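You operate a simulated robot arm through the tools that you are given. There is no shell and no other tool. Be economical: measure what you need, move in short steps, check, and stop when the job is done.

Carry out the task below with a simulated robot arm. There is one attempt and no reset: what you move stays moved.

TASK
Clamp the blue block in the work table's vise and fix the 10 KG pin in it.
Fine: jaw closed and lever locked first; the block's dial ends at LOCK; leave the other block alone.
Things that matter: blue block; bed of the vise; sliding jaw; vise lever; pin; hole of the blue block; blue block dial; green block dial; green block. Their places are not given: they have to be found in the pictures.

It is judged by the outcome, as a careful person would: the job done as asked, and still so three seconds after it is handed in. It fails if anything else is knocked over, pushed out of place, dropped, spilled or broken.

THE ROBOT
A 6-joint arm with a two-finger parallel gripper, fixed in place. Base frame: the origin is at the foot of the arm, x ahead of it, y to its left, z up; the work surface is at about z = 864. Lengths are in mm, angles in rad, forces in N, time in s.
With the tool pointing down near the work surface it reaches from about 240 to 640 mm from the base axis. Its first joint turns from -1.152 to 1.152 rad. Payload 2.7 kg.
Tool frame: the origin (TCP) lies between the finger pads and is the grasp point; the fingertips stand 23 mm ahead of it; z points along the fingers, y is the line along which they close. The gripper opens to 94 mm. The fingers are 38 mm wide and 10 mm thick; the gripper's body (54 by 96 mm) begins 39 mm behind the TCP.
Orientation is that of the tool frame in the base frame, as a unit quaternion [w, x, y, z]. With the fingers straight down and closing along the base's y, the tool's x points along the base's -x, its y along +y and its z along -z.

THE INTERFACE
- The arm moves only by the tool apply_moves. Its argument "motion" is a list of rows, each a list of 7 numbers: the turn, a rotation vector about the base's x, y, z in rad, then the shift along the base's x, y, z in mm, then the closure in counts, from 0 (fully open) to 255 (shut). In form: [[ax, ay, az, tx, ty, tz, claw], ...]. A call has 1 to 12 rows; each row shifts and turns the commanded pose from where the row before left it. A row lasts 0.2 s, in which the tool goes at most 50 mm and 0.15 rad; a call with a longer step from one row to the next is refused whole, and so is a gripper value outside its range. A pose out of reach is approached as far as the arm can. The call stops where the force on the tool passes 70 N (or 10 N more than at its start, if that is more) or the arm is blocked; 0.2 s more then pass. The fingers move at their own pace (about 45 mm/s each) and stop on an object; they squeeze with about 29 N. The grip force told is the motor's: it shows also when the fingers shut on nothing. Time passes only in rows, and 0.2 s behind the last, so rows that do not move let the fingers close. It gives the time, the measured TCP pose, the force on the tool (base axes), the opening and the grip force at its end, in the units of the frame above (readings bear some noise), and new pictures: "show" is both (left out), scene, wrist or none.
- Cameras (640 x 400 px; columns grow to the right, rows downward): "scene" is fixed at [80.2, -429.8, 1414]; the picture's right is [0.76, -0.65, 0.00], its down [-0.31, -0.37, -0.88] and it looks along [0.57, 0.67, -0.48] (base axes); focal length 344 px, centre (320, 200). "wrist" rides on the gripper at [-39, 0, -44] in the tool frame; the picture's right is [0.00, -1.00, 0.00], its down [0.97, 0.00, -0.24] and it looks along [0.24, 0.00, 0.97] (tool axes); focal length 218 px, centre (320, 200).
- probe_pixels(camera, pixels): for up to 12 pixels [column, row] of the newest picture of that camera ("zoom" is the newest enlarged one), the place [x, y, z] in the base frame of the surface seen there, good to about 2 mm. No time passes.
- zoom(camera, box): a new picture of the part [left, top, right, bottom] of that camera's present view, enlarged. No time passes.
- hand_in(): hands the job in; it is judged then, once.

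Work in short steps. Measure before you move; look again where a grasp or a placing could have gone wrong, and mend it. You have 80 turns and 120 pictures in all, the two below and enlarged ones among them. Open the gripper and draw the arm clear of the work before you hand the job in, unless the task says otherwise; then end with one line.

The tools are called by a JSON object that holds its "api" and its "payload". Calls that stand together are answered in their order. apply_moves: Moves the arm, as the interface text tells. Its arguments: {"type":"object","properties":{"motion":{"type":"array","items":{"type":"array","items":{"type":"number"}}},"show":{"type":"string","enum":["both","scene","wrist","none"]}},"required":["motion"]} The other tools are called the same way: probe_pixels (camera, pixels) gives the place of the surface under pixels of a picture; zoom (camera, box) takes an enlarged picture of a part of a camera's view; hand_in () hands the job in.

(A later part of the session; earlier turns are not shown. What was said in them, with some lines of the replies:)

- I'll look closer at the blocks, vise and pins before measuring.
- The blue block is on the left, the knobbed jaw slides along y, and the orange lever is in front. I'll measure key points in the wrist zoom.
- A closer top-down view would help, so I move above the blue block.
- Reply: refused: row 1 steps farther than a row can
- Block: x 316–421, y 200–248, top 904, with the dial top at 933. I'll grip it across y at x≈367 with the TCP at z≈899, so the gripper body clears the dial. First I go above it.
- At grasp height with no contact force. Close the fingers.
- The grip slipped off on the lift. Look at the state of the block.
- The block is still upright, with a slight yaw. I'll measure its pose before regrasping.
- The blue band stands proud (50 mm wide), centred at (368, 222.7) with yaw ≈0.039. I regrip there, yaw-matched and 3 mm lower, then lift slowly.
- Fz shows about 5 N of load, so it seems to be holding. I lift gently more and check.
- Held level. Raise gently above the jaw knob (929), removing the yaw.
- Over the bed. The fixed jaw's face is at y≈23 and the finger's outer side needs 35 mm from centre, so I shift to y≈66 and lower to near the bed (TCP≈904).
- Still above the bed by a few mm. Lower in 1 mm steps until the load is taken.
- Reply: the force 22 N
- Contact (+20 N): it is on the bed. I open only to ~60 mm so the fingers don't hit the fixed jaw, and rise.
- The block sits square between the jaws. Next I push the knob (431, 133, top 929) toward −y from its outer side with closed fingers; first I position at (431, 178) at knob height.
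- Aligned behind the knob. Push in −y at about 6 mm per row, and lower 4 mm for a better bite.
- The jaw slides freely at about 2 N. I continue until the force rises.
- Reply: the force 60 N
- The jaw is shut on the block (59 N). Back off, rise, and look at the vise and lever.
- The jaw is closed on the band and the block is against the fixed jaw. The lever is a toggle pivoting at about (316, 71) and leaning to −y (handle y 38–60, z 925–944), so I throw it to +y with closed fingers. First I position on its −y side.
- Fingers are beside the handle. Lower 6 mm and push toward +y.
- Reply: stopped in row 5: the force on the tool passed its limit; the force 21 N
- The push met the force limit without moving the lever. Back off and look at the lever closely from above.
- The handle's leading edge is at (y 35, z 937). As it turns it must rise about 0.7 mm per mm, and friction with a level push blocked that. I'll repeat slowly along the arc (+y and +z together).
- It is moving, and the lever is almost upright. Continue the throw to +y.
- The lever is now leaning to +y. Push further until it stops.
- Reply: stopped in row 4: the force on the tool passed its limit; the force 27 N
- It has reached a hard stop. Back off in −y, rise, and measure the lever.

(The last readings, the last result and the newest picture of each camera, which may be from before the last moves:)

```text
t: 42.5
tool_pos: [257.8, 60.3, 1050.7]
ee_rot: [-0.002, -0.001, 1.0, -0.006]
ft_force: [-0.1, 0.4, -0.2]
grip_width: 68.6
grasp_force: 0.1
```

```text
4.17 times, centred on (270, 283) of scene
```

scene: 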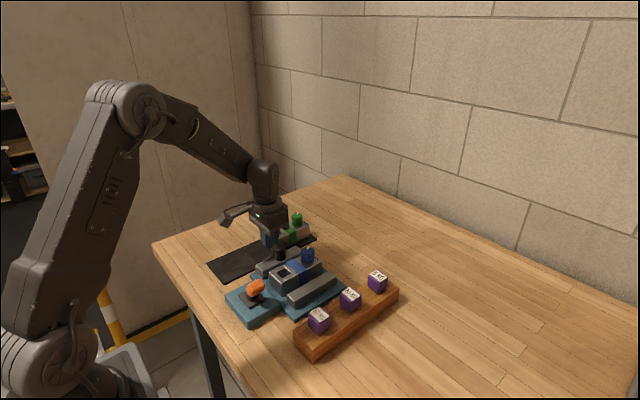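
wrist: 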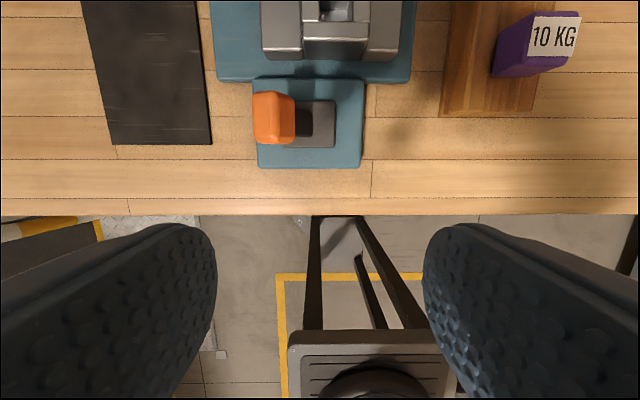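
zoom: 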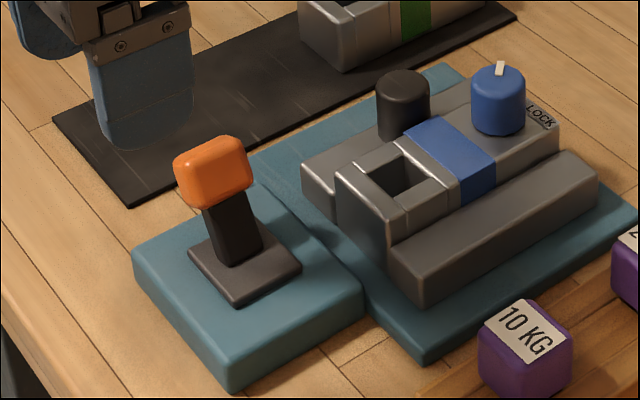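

The lever is fully thrown to the mirrored +y side. Now the 10 KG pin at about (365, −89): I move above it, correcting a small residual tilt.

{"api": "apply_moves", "payload": {"motion": [[0.012, -0.004, -0.002, 25, -35, -10, 0], [0, 0, 0, 25, -35, -10, 0], [0, 0, 0, 25, -35, -10, 0], [0, 0, 0, 25, -35, -10, 0], [0, 0, 0, 7, -10, -10, 0], [0, 0, 0, 0, 0, 0, 0]], "show": "wrist"}}

{"api": "zoom", "payload": {"camera": "wrist", "box": [220, 60, 420, 330]}}

```text
t: 43.9
tool_pos: [366.7, -89.2, 1000.5]
ee_rot: [0.001, 0.0, 1.0, 0.0]
ft_force: [-0.1, 0.6, 0.3]
grip_width: 94.1
grasp_force: 0.1
```

wrist: 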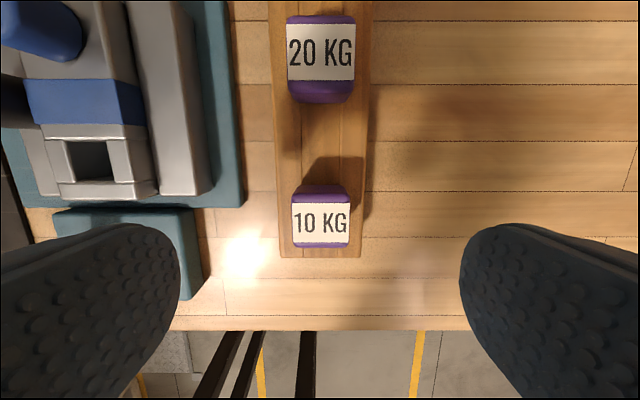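

```text
1.48 times, centred on (320, 195) of wrist
```

zoom: 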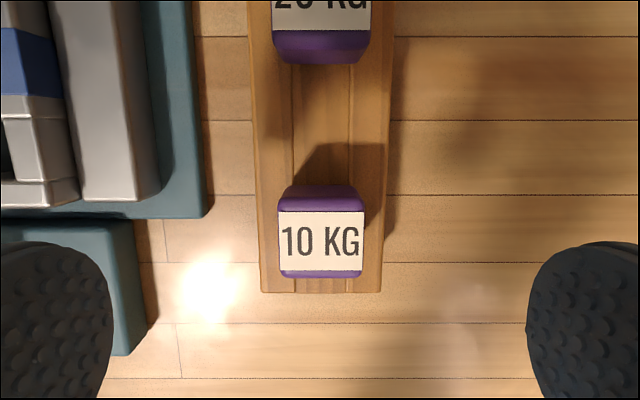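

{"api": "probe_pixels", "payload": {"camera": "wrist", "pixels": [[321, 205], [321, 242], [294, 220], [347, 220], [300, 190], [321, 193], [62, 140], [110, 140], [72, 180], [113, 178], [90, 130], [95, 190]]}}

{"api": "zoom", "payload": {"camera": "wrist", "box": [0, 70, 240, 220]}}

```text
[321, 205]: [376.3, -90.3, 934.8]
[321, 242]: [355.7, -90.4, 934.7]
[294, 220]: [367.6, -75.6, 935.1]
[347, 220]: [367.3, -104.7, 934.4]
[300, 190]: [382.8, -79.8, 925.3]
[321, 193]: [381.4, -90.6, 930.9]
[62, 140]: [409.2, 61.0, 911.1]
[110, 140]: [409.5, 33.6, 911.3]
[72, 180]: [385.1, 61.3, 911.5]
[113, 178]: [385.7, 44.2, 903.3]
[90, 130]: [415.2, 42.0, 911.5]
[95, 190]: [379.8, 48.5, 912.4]
```

```text
2.67 times, centred on (120, 145) of wrist
```

zoom: 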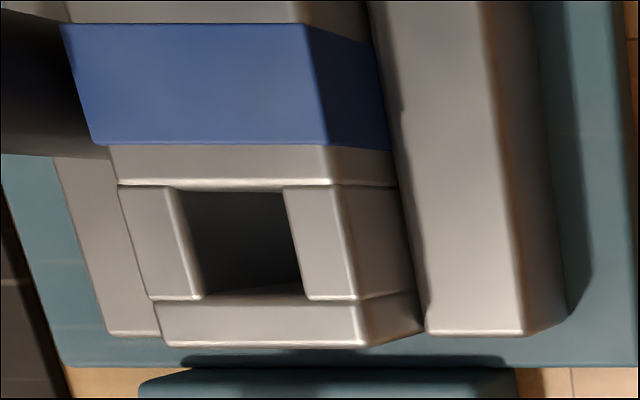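

Head centre ≈(367.5, −90.2), top 935. Descend to TCP z≈934 and grip.

{"api": "apply_moves", "payload": {"motion": [[0, 0, 0, 1, -0.8, -30, 0], [0, 0, 0, 0, 0, -22, 0], [0, 0, 0, 0, 0, -14, 0], [0, 0, 0, 0, 0, 0, 255], [0, 0, 0, 0, 0, 0, 255], [0, 0, 0, 0, 0, 0, 255], [0, 0, 0, 0, 0, 0, 255], [0, 0, 0, 0, 0, 0, 255], [0, 0, 0, 0, 0, 0, 255]], "show": "none"}}

{"api": "apply_moves", "payload": {"motion": [[0, 0, 0, 0, 0, 1, 255], [0, 0, 0, 0, 0, 2, 255], [0, 0, 0, 0, 0, 3, 255], [0, 0, 0, 0, 0, 4, 255], [0, 0, 0, 0, 0, 5, 255]], "show": "none"}}

{"api": "zoom", "payload": {"camera": "scene", "box": [275, 245, 405, 341]}}

```text
t: 45.9
tool_pos: [366.5, -87.7, 934.6]
ee_rot: [0.001, 0.0, 1.0, -0.001]
ft_force: [0.0, -0.1, 0.3]
grip_width: 31.2
grasp_force: 29.3
```

```text
t: 47.1
tool_pos: [366.0, -87.5, 950.0]
ee_rot: [0.001, 0.0, 1.0, 0.0]
ft_force: [0.0, 0.0, -0.8]
grip_width: 31.5
grasp_force: 29.2
```

```text
4.17 times, centred on (340, 293) of scene
```

zoom: 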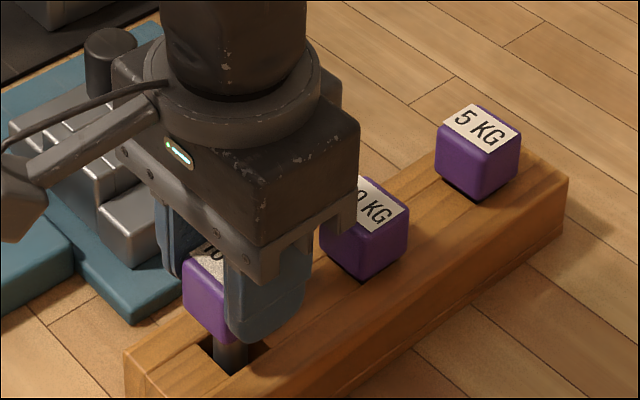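

The pin is held and rising from its hole with its grey shaft visible. I lift it out fully and move toward the block.

{"api": "apply_moves", "payload": {"motion": [[0, 0, 0, 0, 0, 8, 255], [0, 0, 0, 0, 0, 12, 255], [0, 0, 0, 0, 0, 12, 255], [0, 0, 0, 0, 0, 12, 255], [0, 0, 0, 0, 0, 10, 255], [0, 0, 0, 0, 0, 6, 255], [0, 0, 0, 0, 0, 0, 255]], "show": "wrist"}}

{"api": "zoom", "payload": {"camera": "scene", "box": [275, 225, 405, 321]}}

```text
t: 48.7
tool_pos: [366.0, -88.1, 1011.8]
ee_rot: [0.001, -0.001, 1.0, 0.0]
ft_force: [-0.1, -0.5, -0.4]
grip_width: 31.8
grasp_force: 29.1
```

wrist: 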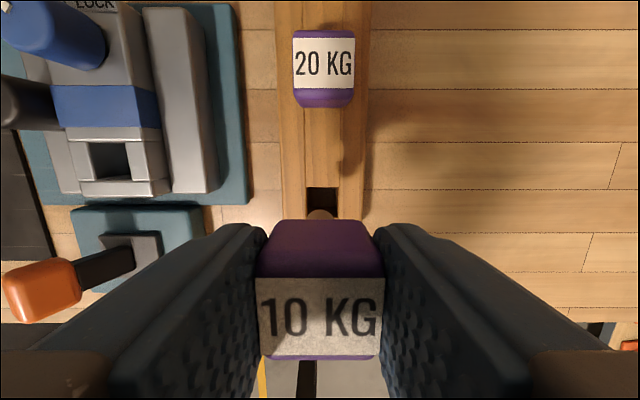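

```text
4.17 times, centred on (340, 273) of scene
```

zoom: 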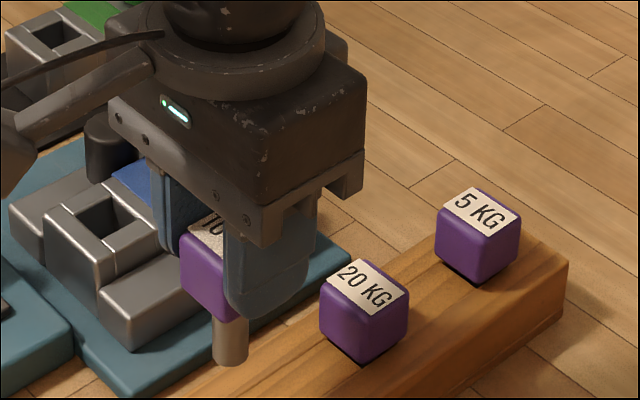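

{"api": "probe_pixels", "payload": {"camera": "zoom", "pixels": [[215, 345], [230, 345], [246, 345], [230, 360], [215, 325], [230, 325], [247, 325], [185, 260], [222, 318], [205, 305]]}}

{"api": "zoom", "payload": {"camera": "wrist", "box": [40, 110, 180, 210]}}

```text
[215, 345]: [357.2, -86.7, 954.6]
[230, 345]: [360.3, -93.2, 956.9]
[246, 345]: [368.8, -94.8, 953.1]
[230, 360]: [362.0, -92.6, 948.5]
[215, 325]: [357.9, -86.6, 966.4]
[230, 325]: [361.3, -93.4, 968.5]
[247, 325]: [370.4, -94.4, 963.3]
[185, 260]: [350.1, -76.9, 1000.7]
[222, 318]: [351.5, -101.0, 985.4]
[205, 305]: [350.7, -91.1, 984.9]
```

```text
4.00 times, centred on (110, 160) of wrist
```

zoom: 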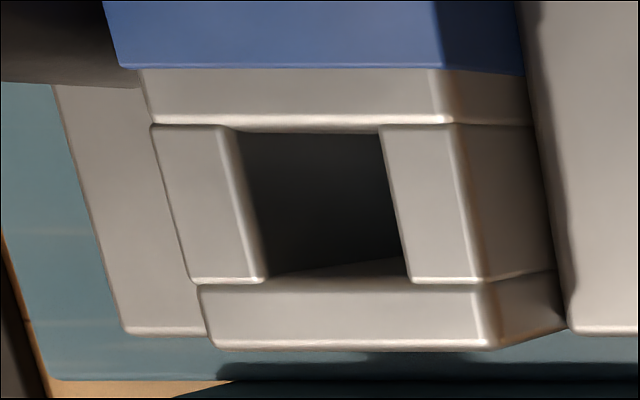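

Shaft axis ≈(366, −86.5), r≈9, tip at TCP−64. Now the hole edges.

{"api": "probe_pixels", "payload": {"camera": "zoom", "pixels": [[225, 140], [245, 265], [385, 140], [415, 265], [300, 122], [320, 295], [225, 200], [400, 200], [155, 200], [450, 200], [160, 130], [480, 290]]}}

```text
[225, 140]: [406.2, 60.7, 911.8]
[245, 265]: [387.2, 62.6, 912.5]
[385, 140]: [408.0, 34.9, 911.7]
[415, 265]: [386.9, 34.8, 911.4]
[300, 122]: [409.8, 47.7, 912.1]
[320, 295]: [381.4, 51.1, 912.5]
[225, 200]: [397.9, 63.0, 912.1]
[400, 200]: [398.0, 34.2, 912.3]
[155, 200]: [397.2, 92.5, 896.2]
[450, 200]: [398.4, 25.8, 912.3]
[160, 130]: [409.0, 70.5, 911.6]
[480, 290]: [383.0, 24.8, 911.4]
```

Hole centre ≈(396, 47.6), about 24 mm square. Move the pin there (+30, +134.5) at this height and check.

{"api": "apply_moves", "payload": {"motion": [[0, 0, 0, 2, 8, 0, 255], [0, 0, 0, 3, 14, 0, 255], [0, 0, 0, 4, 18, 0, 255], [0, 0, 0, 4, 18, 0, 255], [0, 0, 0, 4, 18, 0, 255], [0, 0, 0, 4, 18, 0, 255], [0, 0, 0, 4, 16, 0, 255], [0, 0, 0, 3, 14, 0, 255], [0, 0, 0, 2, 8, 0, 255], [0, 0, 0, 0, 2.5, 0, 255], [0, 0, 0, 0, 0, -8, 255], [0, 0, 0, 0, 0, -8, 255]], "show": "none"}}

{"api": "zoom", "payload": {"camera": "scene", "box": [235, 215, 355, 311]}}

```text
t: 51.3
tool_pos: [396.3, 46.4, 994.6]
ee_rot: [0.0, 0.0, 1.0, 0.001]
ft_force: [-0.5, 0.3, -1.2]
grip_width: 31.5
grasp_force: 29.0
```

```text
4.17 times, centred on (295, 263) of scene
```

zoom: 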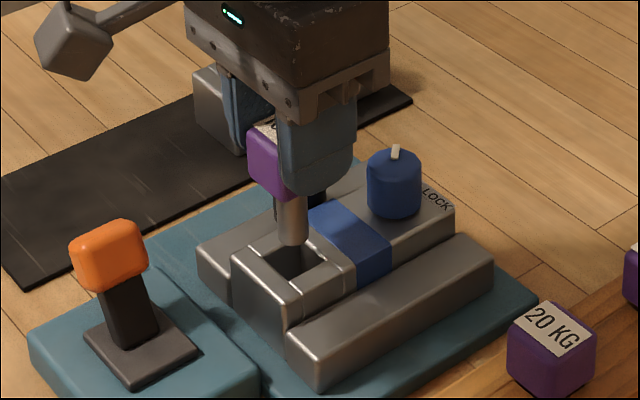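

{"api": "probe_pixels", "payload": {"camera": "zoom", "pixels": [[278, 225], [290, 225], [304, 225], [292, 244], [279, 205], [305, 205], [240, 262], [270, 245], [325, 270], [285, 288], [255, 268], [315, 262]]}}

```text
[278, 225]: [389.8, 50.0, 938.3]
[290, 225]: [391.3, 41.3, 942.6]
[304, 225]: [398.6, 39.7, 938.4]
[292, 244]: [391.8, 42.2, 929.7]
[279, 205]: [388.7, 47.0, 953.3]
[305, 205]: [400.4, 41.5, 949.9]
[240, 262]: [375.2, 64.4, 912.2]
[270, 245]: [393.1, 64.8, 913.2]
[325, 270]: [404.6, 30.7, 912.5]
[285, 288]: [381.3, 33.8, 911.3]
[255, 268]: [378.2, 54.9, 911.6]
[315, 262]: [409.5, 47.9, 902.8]
```

The shaft axis ≈(396.7, 48) is over the hole centre. Lower slowly.

{"api": "apply_moves", "payload": {"motion": [[0, 0, 0, -0.5, 0, -6, 255], [0, 0, 0, 0, 0, -6, 255], [0, 0, 0, 0, 0, -6, 255], [0, 0, 0, 0, 0, -6, 255], [0, 0, 0, 0, 0, -6, 255], [0, 0, 0, 0, 0, -6, 255], [0, 0, 0, 0, 0, -5, 255], [0, 0, 0, 0, 0, -5, 255], [0, 0, 0, 0, 0, -4, 255], [0, 0, 0, 0, 0, 0, 255]], "show": "none"}}

{"api": "zoom", "payload": {"camera": "scene", "box": [235, 215, 355, 311]}}

```text
t: 53.5
tool_pos: [395.5, 46.0, 944.7]
ee_rot: [0.001, -0.001, 1.0, -0.001]
ft_force: [0.4, -0.1, -0.1]
grip_width: 31.4
grasp_force: 28.9
```

```text
4.17 times, centred on (295, 263) of scene
```

zoom: 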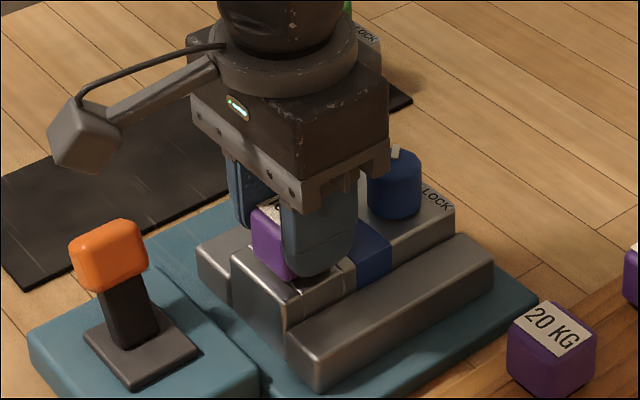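

Inserted freely. Lower the last few mm to the seat.

{"api": "apply_moves", "payload": {"motion": [[0, 0, 0, 0, 0, -2, 255], [0, 0, 0, 0, 0, -1.5, 255], [0, 0, 0, 0, 0, -1.5, 255], [0, 0, 0, 0, 0, -1, 255], [0, 0, 0, 0, 0, -1, 255], [0, 0, 0, 0, 0, 0, 255]], "show": "none"}}

```text
t: 54.9
tool_pos: [397.1, 47.1, 938.6]
ee_rot: [0.004, 0.0, 1.0, 0.0]
ft_force: [4.6, 0.2, 26.1]
grip_width: 31.4
grasp_force: 29.2
```

Seated (26 N at TCP 938.6, the predicted height). Open slightly to stay clear of the knob, rise and look.

{"api": "apply_moves", "payload": {"motion": [[0, 0, 0, 0, 0, 1.5, 255], [0, 0, 0, 0, 0, 0, 133], [0, 0, 0, 0, 0, 0, 133], [0, 0, 0, 0, 0, 0, 133], [0, 0, 0, 0, 0, 10, 133], [0, 0, 0, 0, 0, 20, 133], [0, 0, 0, 0, 0, 30, 133], [0, 0, 0, 5, 0, 40, 0], [0, 0, 0, 20, 0, 0, 0], [0, 0, 0, 0, 0, 0, 0], [0, 0, 0, 0, 0, 0, 0]], "show": "both"}}

{"api": "zoom", "payload": {"camera": "scene", "box": [235, 215, 355, 311]}}

{"api": "zoom", "payload": {"camera": "wrist", "box": [220, 60, 420, 230]}}

```text
t: 57.3
tool_pos: [420.5, 46.7, 1040.3]
ee_rot: [0.001, 0.0, 1.0, 0.0]
ft_force: [0.4, 0.0, 0.2]
grip_width: 94.0
grasp_force: 0.1
```

scene: 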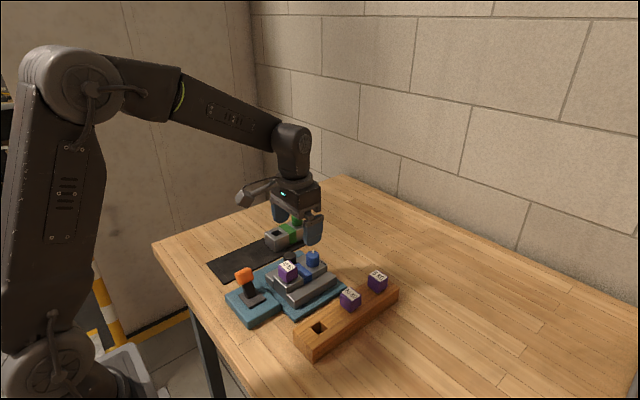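
wrist: 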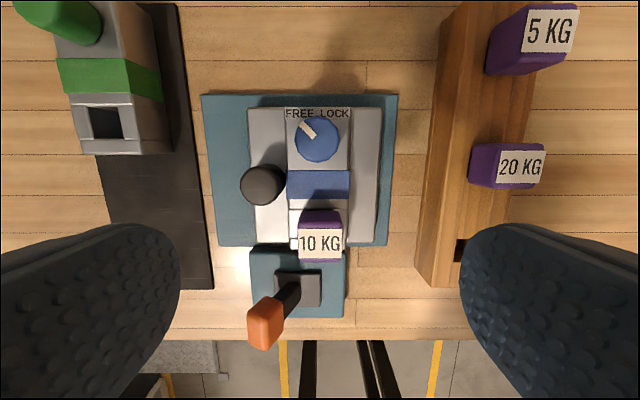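

```text
4.17 times, centred on (295, 263) of scene
```

zoom: 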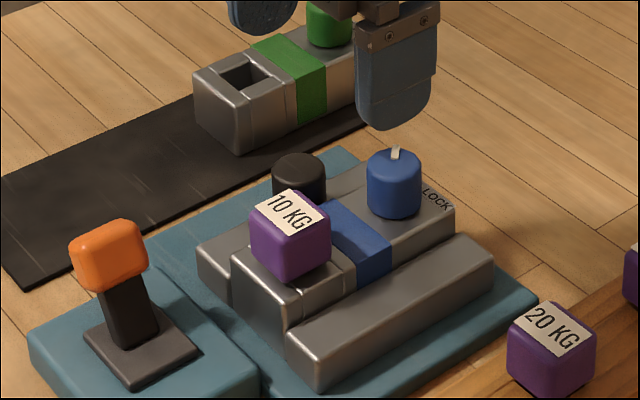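

```text
2.35 times, centred on (320, 145) of wrist
```

zoom: 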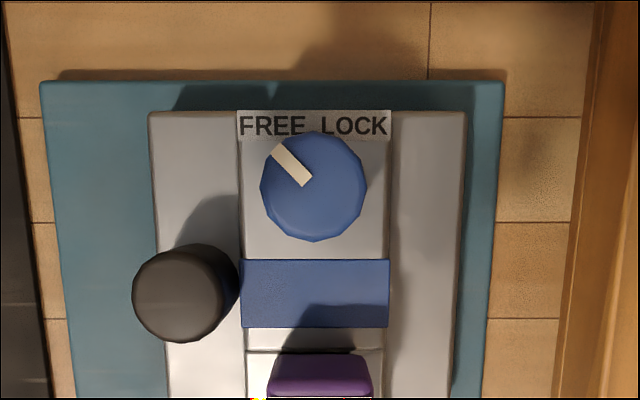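

The pin is seated. Next I measure the dial.

{"api": "probe_pixels", "payload": {"camera": "zoom", "pixels": [[312, 145], [312, 230], [268, 187], [358, 187], [280, 155], [302, 180], [250, 125], [370, 125], [185, 290]]}}

```text
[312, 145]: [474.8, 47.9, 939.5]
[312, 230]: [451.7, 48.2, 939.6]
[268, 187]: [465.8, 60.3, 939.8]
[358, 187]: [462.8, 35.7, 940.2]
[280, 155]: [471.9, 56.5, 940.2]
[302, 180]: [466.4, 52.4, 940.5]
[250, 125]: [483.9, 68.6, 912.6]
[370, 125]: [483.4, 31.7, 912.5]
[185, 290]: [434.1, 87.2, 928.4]
```

Dial centre (463.5, 48), top 940. I move above it with a ~44 mm opening, descend to TCP 938 and grip.

{"api": "apply_moves", "payload": {"motion": [[0, 0, 0, 22, 0.6, 0, 140], [0, 0, 0, 21, 0.6, 0, 140], [0, 0, 0, 0, 0, -30, 140], [0, 0, 0, 0, 0, -30, 140], [0, 0, 0, 0, 0, -20, 140], [0, 0, 0, 0, 0, -12, 140], [0, 0, 0, 0, 0, -10, 140], [0, 0, 0, 0, 0, 0, 140]], "show": "none"}}

{"api": "zoom", "payload": {"camera": "scene", "box": [235, 215, 355, 311]}}

```text
t: 59.1
tool_pos: [463.4, 48.4, 936.2]
ee_rot: [0.001, 0.001, 1.0, -0.001]
ft_force: [-0.1, 1.0, -0.6]
grip_width: 42.4
grasp_force: 0.1
```

```text
4.17 times, centred on (295, 263) of scene
```

zoom: 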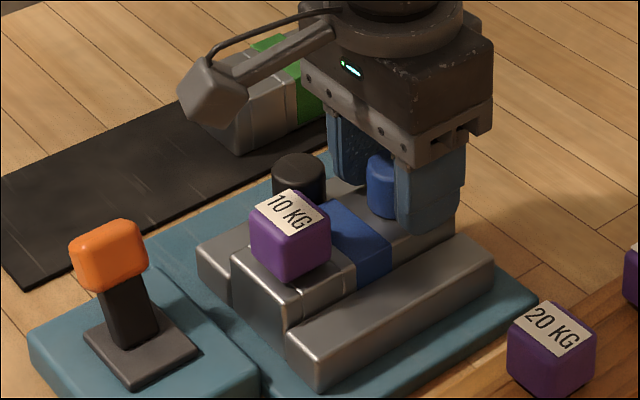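

Fingers straddle the dial. Close on it.

{"api": "apply_moves", "payload": {"motion": [[0, 0, 0, 0, 0, 0, 255], [0, 0, 0, 0, 0, 0, 255], [0, 0, 0, 0, 0, 0, 255], [0, 0, 0, 0, 0, 0, 255]], "show": "none"}}

{"api": "apply_moves", "payload": {"motion": [[0, 0, -0.1, 0, 0, 0, 255], [0, 0, -0.13, 0, 0, 0, 255], [0, 0, -0.13, 0, 0, 0, 255], [0, 0, -0.13, 0, 0, 0, 255], [0, 0, -0.13, 0, 0, 0, 255], [0, 0, -0.13, 0, 0, 0, 255]], "show": "none"}}

{"api": "zoom", "payload": {"camera": "scene", "box": [235, 215, 355, 311]}}

```text
t: 60.1
tool_pos: [463.6, 48.2, 936.9]
ee_rot: [0.001, 0.001, 1.0, 0.0]
ft_force: [1.6, 10.1, 0.4]
grip_width: 29.3
grasp_force: 28.6
```

```text
t: 61.5
tool_pos: [463.5, 48.3, 936.0]
ee_rot: [0.0, 0.367, 0.93, 0.0]
ft_force: [-9.5, 20.7, 4.5]
grip_width: 29.4
grasp_force: 28.7
```

```text
4.17 times, centred on (295, 263) of scene
```

zoom: 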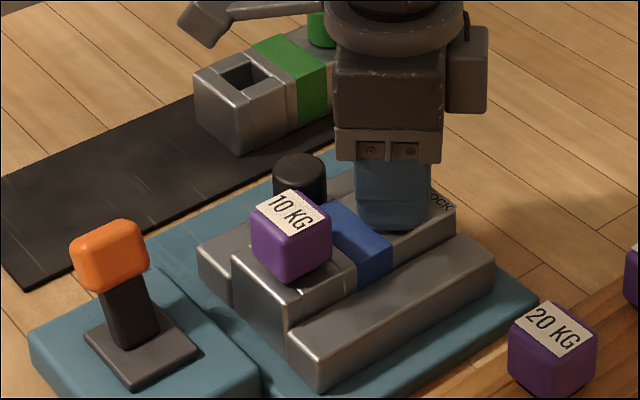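

Turning well (0.75 rad). Continue to about 1.57 rad.

{"api": "apply_moves", "payload": {"motion": [[0, 0, -0.13, 0, 0, 0, 255], [0, 0, -0.13, 0, 0, 0, 255], [0, 0, -0.13, 0, 0, 0, 255], [0, 0, -0.13, 0, 0, 0, 255], [0, 0, -0.13, 0, 0, 0, 255], [0, 0, -0.12, 0, 0, 0, 255], [0, 0, -0.05, 0, 0, 0, 255], [0, 0, 0, 0, 0, 0, 255]], "show": "none"}}

```text
t: 63.3
tool_pos: [463.7, 47.5, 937.7]
ee_rot: [0.0, 0.708, 0.707, -0.001]
ft_force: [-7.0, 13.4, 0.8]
grip_width: 29.1
grasp_force: 28.9
```

Release, rise, turn back and view the dial.

{"api": "apply_moves", "payload": {"motion": [[0, 0, 0, 0, 0, 0, 140], [0, 0, 0, 0, 0, 0, 140], [0, 0, 0, 0, 0, 0, 140], [0, 0, 0, 0, 0, 15, 140], [0, 0, 0, 0, 0, 30, 140], [0, 0, 0, 0, 0, 40, 140], [0, 0, 0.14, -10, 0, 30, 140], [0, 0, 0.14, -10, 0, 0, 140], [0, 0, 0.14, -10, 0, 0, 140], [0, 0, 0.14, -10, 0, 0, 140], [0, 0, 0.14, 0, 0, 0, 0], [0, 0, 0.14, 0, 0, 0, 0]], "show": "none"}}

{"api": "apply_moves", "payload": {"motion": [[0, 0, 0.14, 0, 0, 0, 0], [0, 0, 0.14, 0, 0, 0, 0], [0, 0, 0.14, 0, 0, 0, 0], [0, 0, 0.14, 0, 0, 0, 0], [0, 0, 0.14, 0, 0, 0, 0], [0, 0, 0.03, 0, 0, 0, 0], [0, 0, 0, 0, 0, 0, 0]], "show": "both"}}

{"api": "zoom", "payload": {"camera": "wrist", "box": [220, 60, 420, 270]}}

{"api": "zoom", "payload": {"camera": "scene", "box": [205, 205, 385, 341]}}

```text
t: 65.9
tool_pos: [424.4, 47.6, 1052.9]
ee_rot: [0.002, 0.357, 0.934, 0.0]
ft_force: [0.7, 0.4, -0.2]
grip_width: 94.0
grasp_force: 0.0
```

```text
t: 67.5
tool_pos: [423.1, 47.6, 1051.8]
ee_rot: [0.001, 0.0, 1.0, -0.001]
ft_force: [0.1, -0.1, -0.5]
grip_width: 93.9
grasp_force: 0.0
```

scene: 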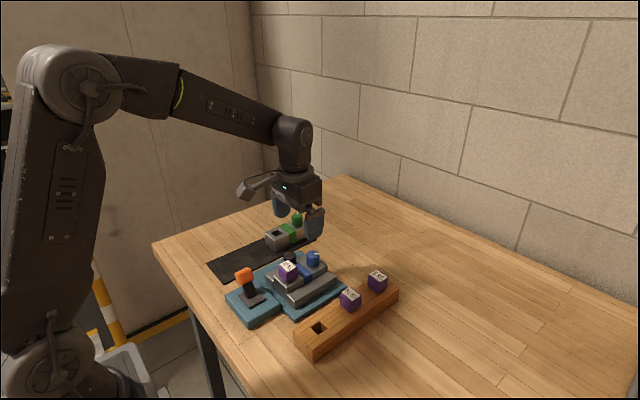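
wrist: 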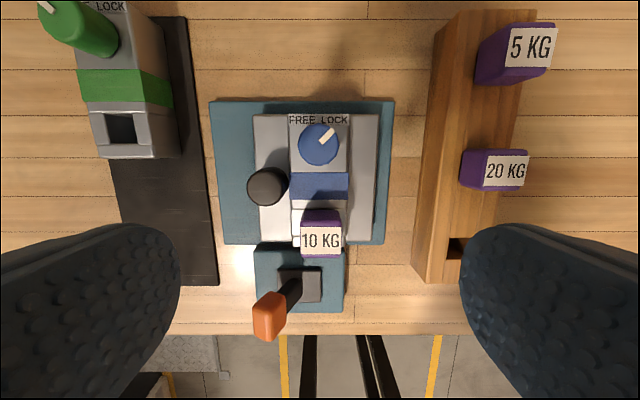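

```text
1.90 times, centred on (320, 165) of wrist
```

zoom: 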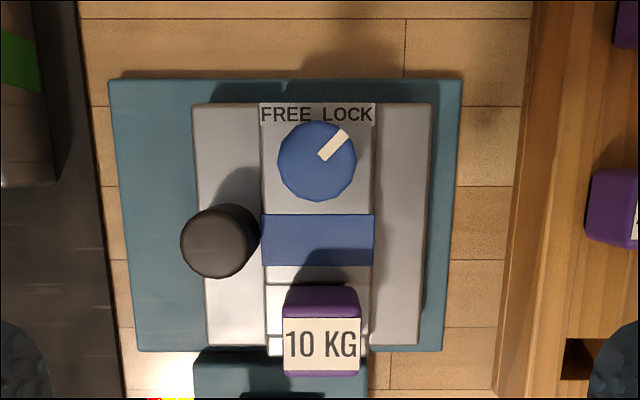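

```text
2.94 times, centred on (295, 273) of scene
```

zoom: 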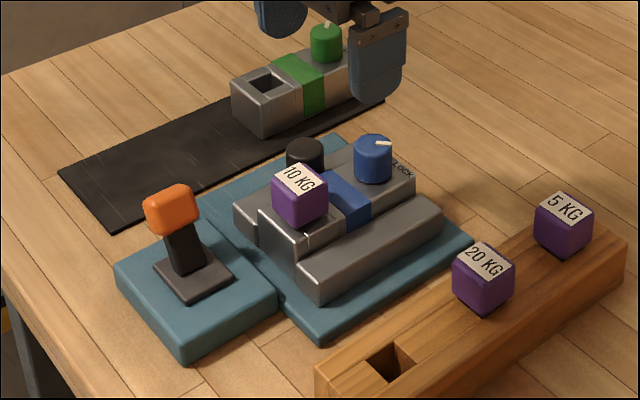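

The dial points at LOCK, a mirror of its FREE position. The jaw is closed, the lever thrown, the pin seated and the green block untouched. Raise clear of the work and hand in.

{"api": "apply_moves", "payload": {"motion": [[0, 0, 0, -10, 0, 40, 0], [0, 0, 0, -10, 0, 40, 0], [0, 0, 0, -10, 0, 40, 0], [0, 0, 0, 0, 0, 0, 0]], "show": "none"}}

{"api": "hand_in", "payload": {}}

```text
t: 68.5
tool_pos: [391.2, 48.0, 1174.1]
ee_rot: [0.001, 0.001, 1.0, 0.0]
ft_force: [-0.4, 0.5, 0.8]
grip_width: 94.0
grasp_force: 0.1
```

```text
The job is handed in.
```

The job is handed in: the blue block is clamped in the vise with the jaw closed and the lever locked, the 10 KG pin is seated in its hole, its dial is at LOCK, and the green block was left alone.
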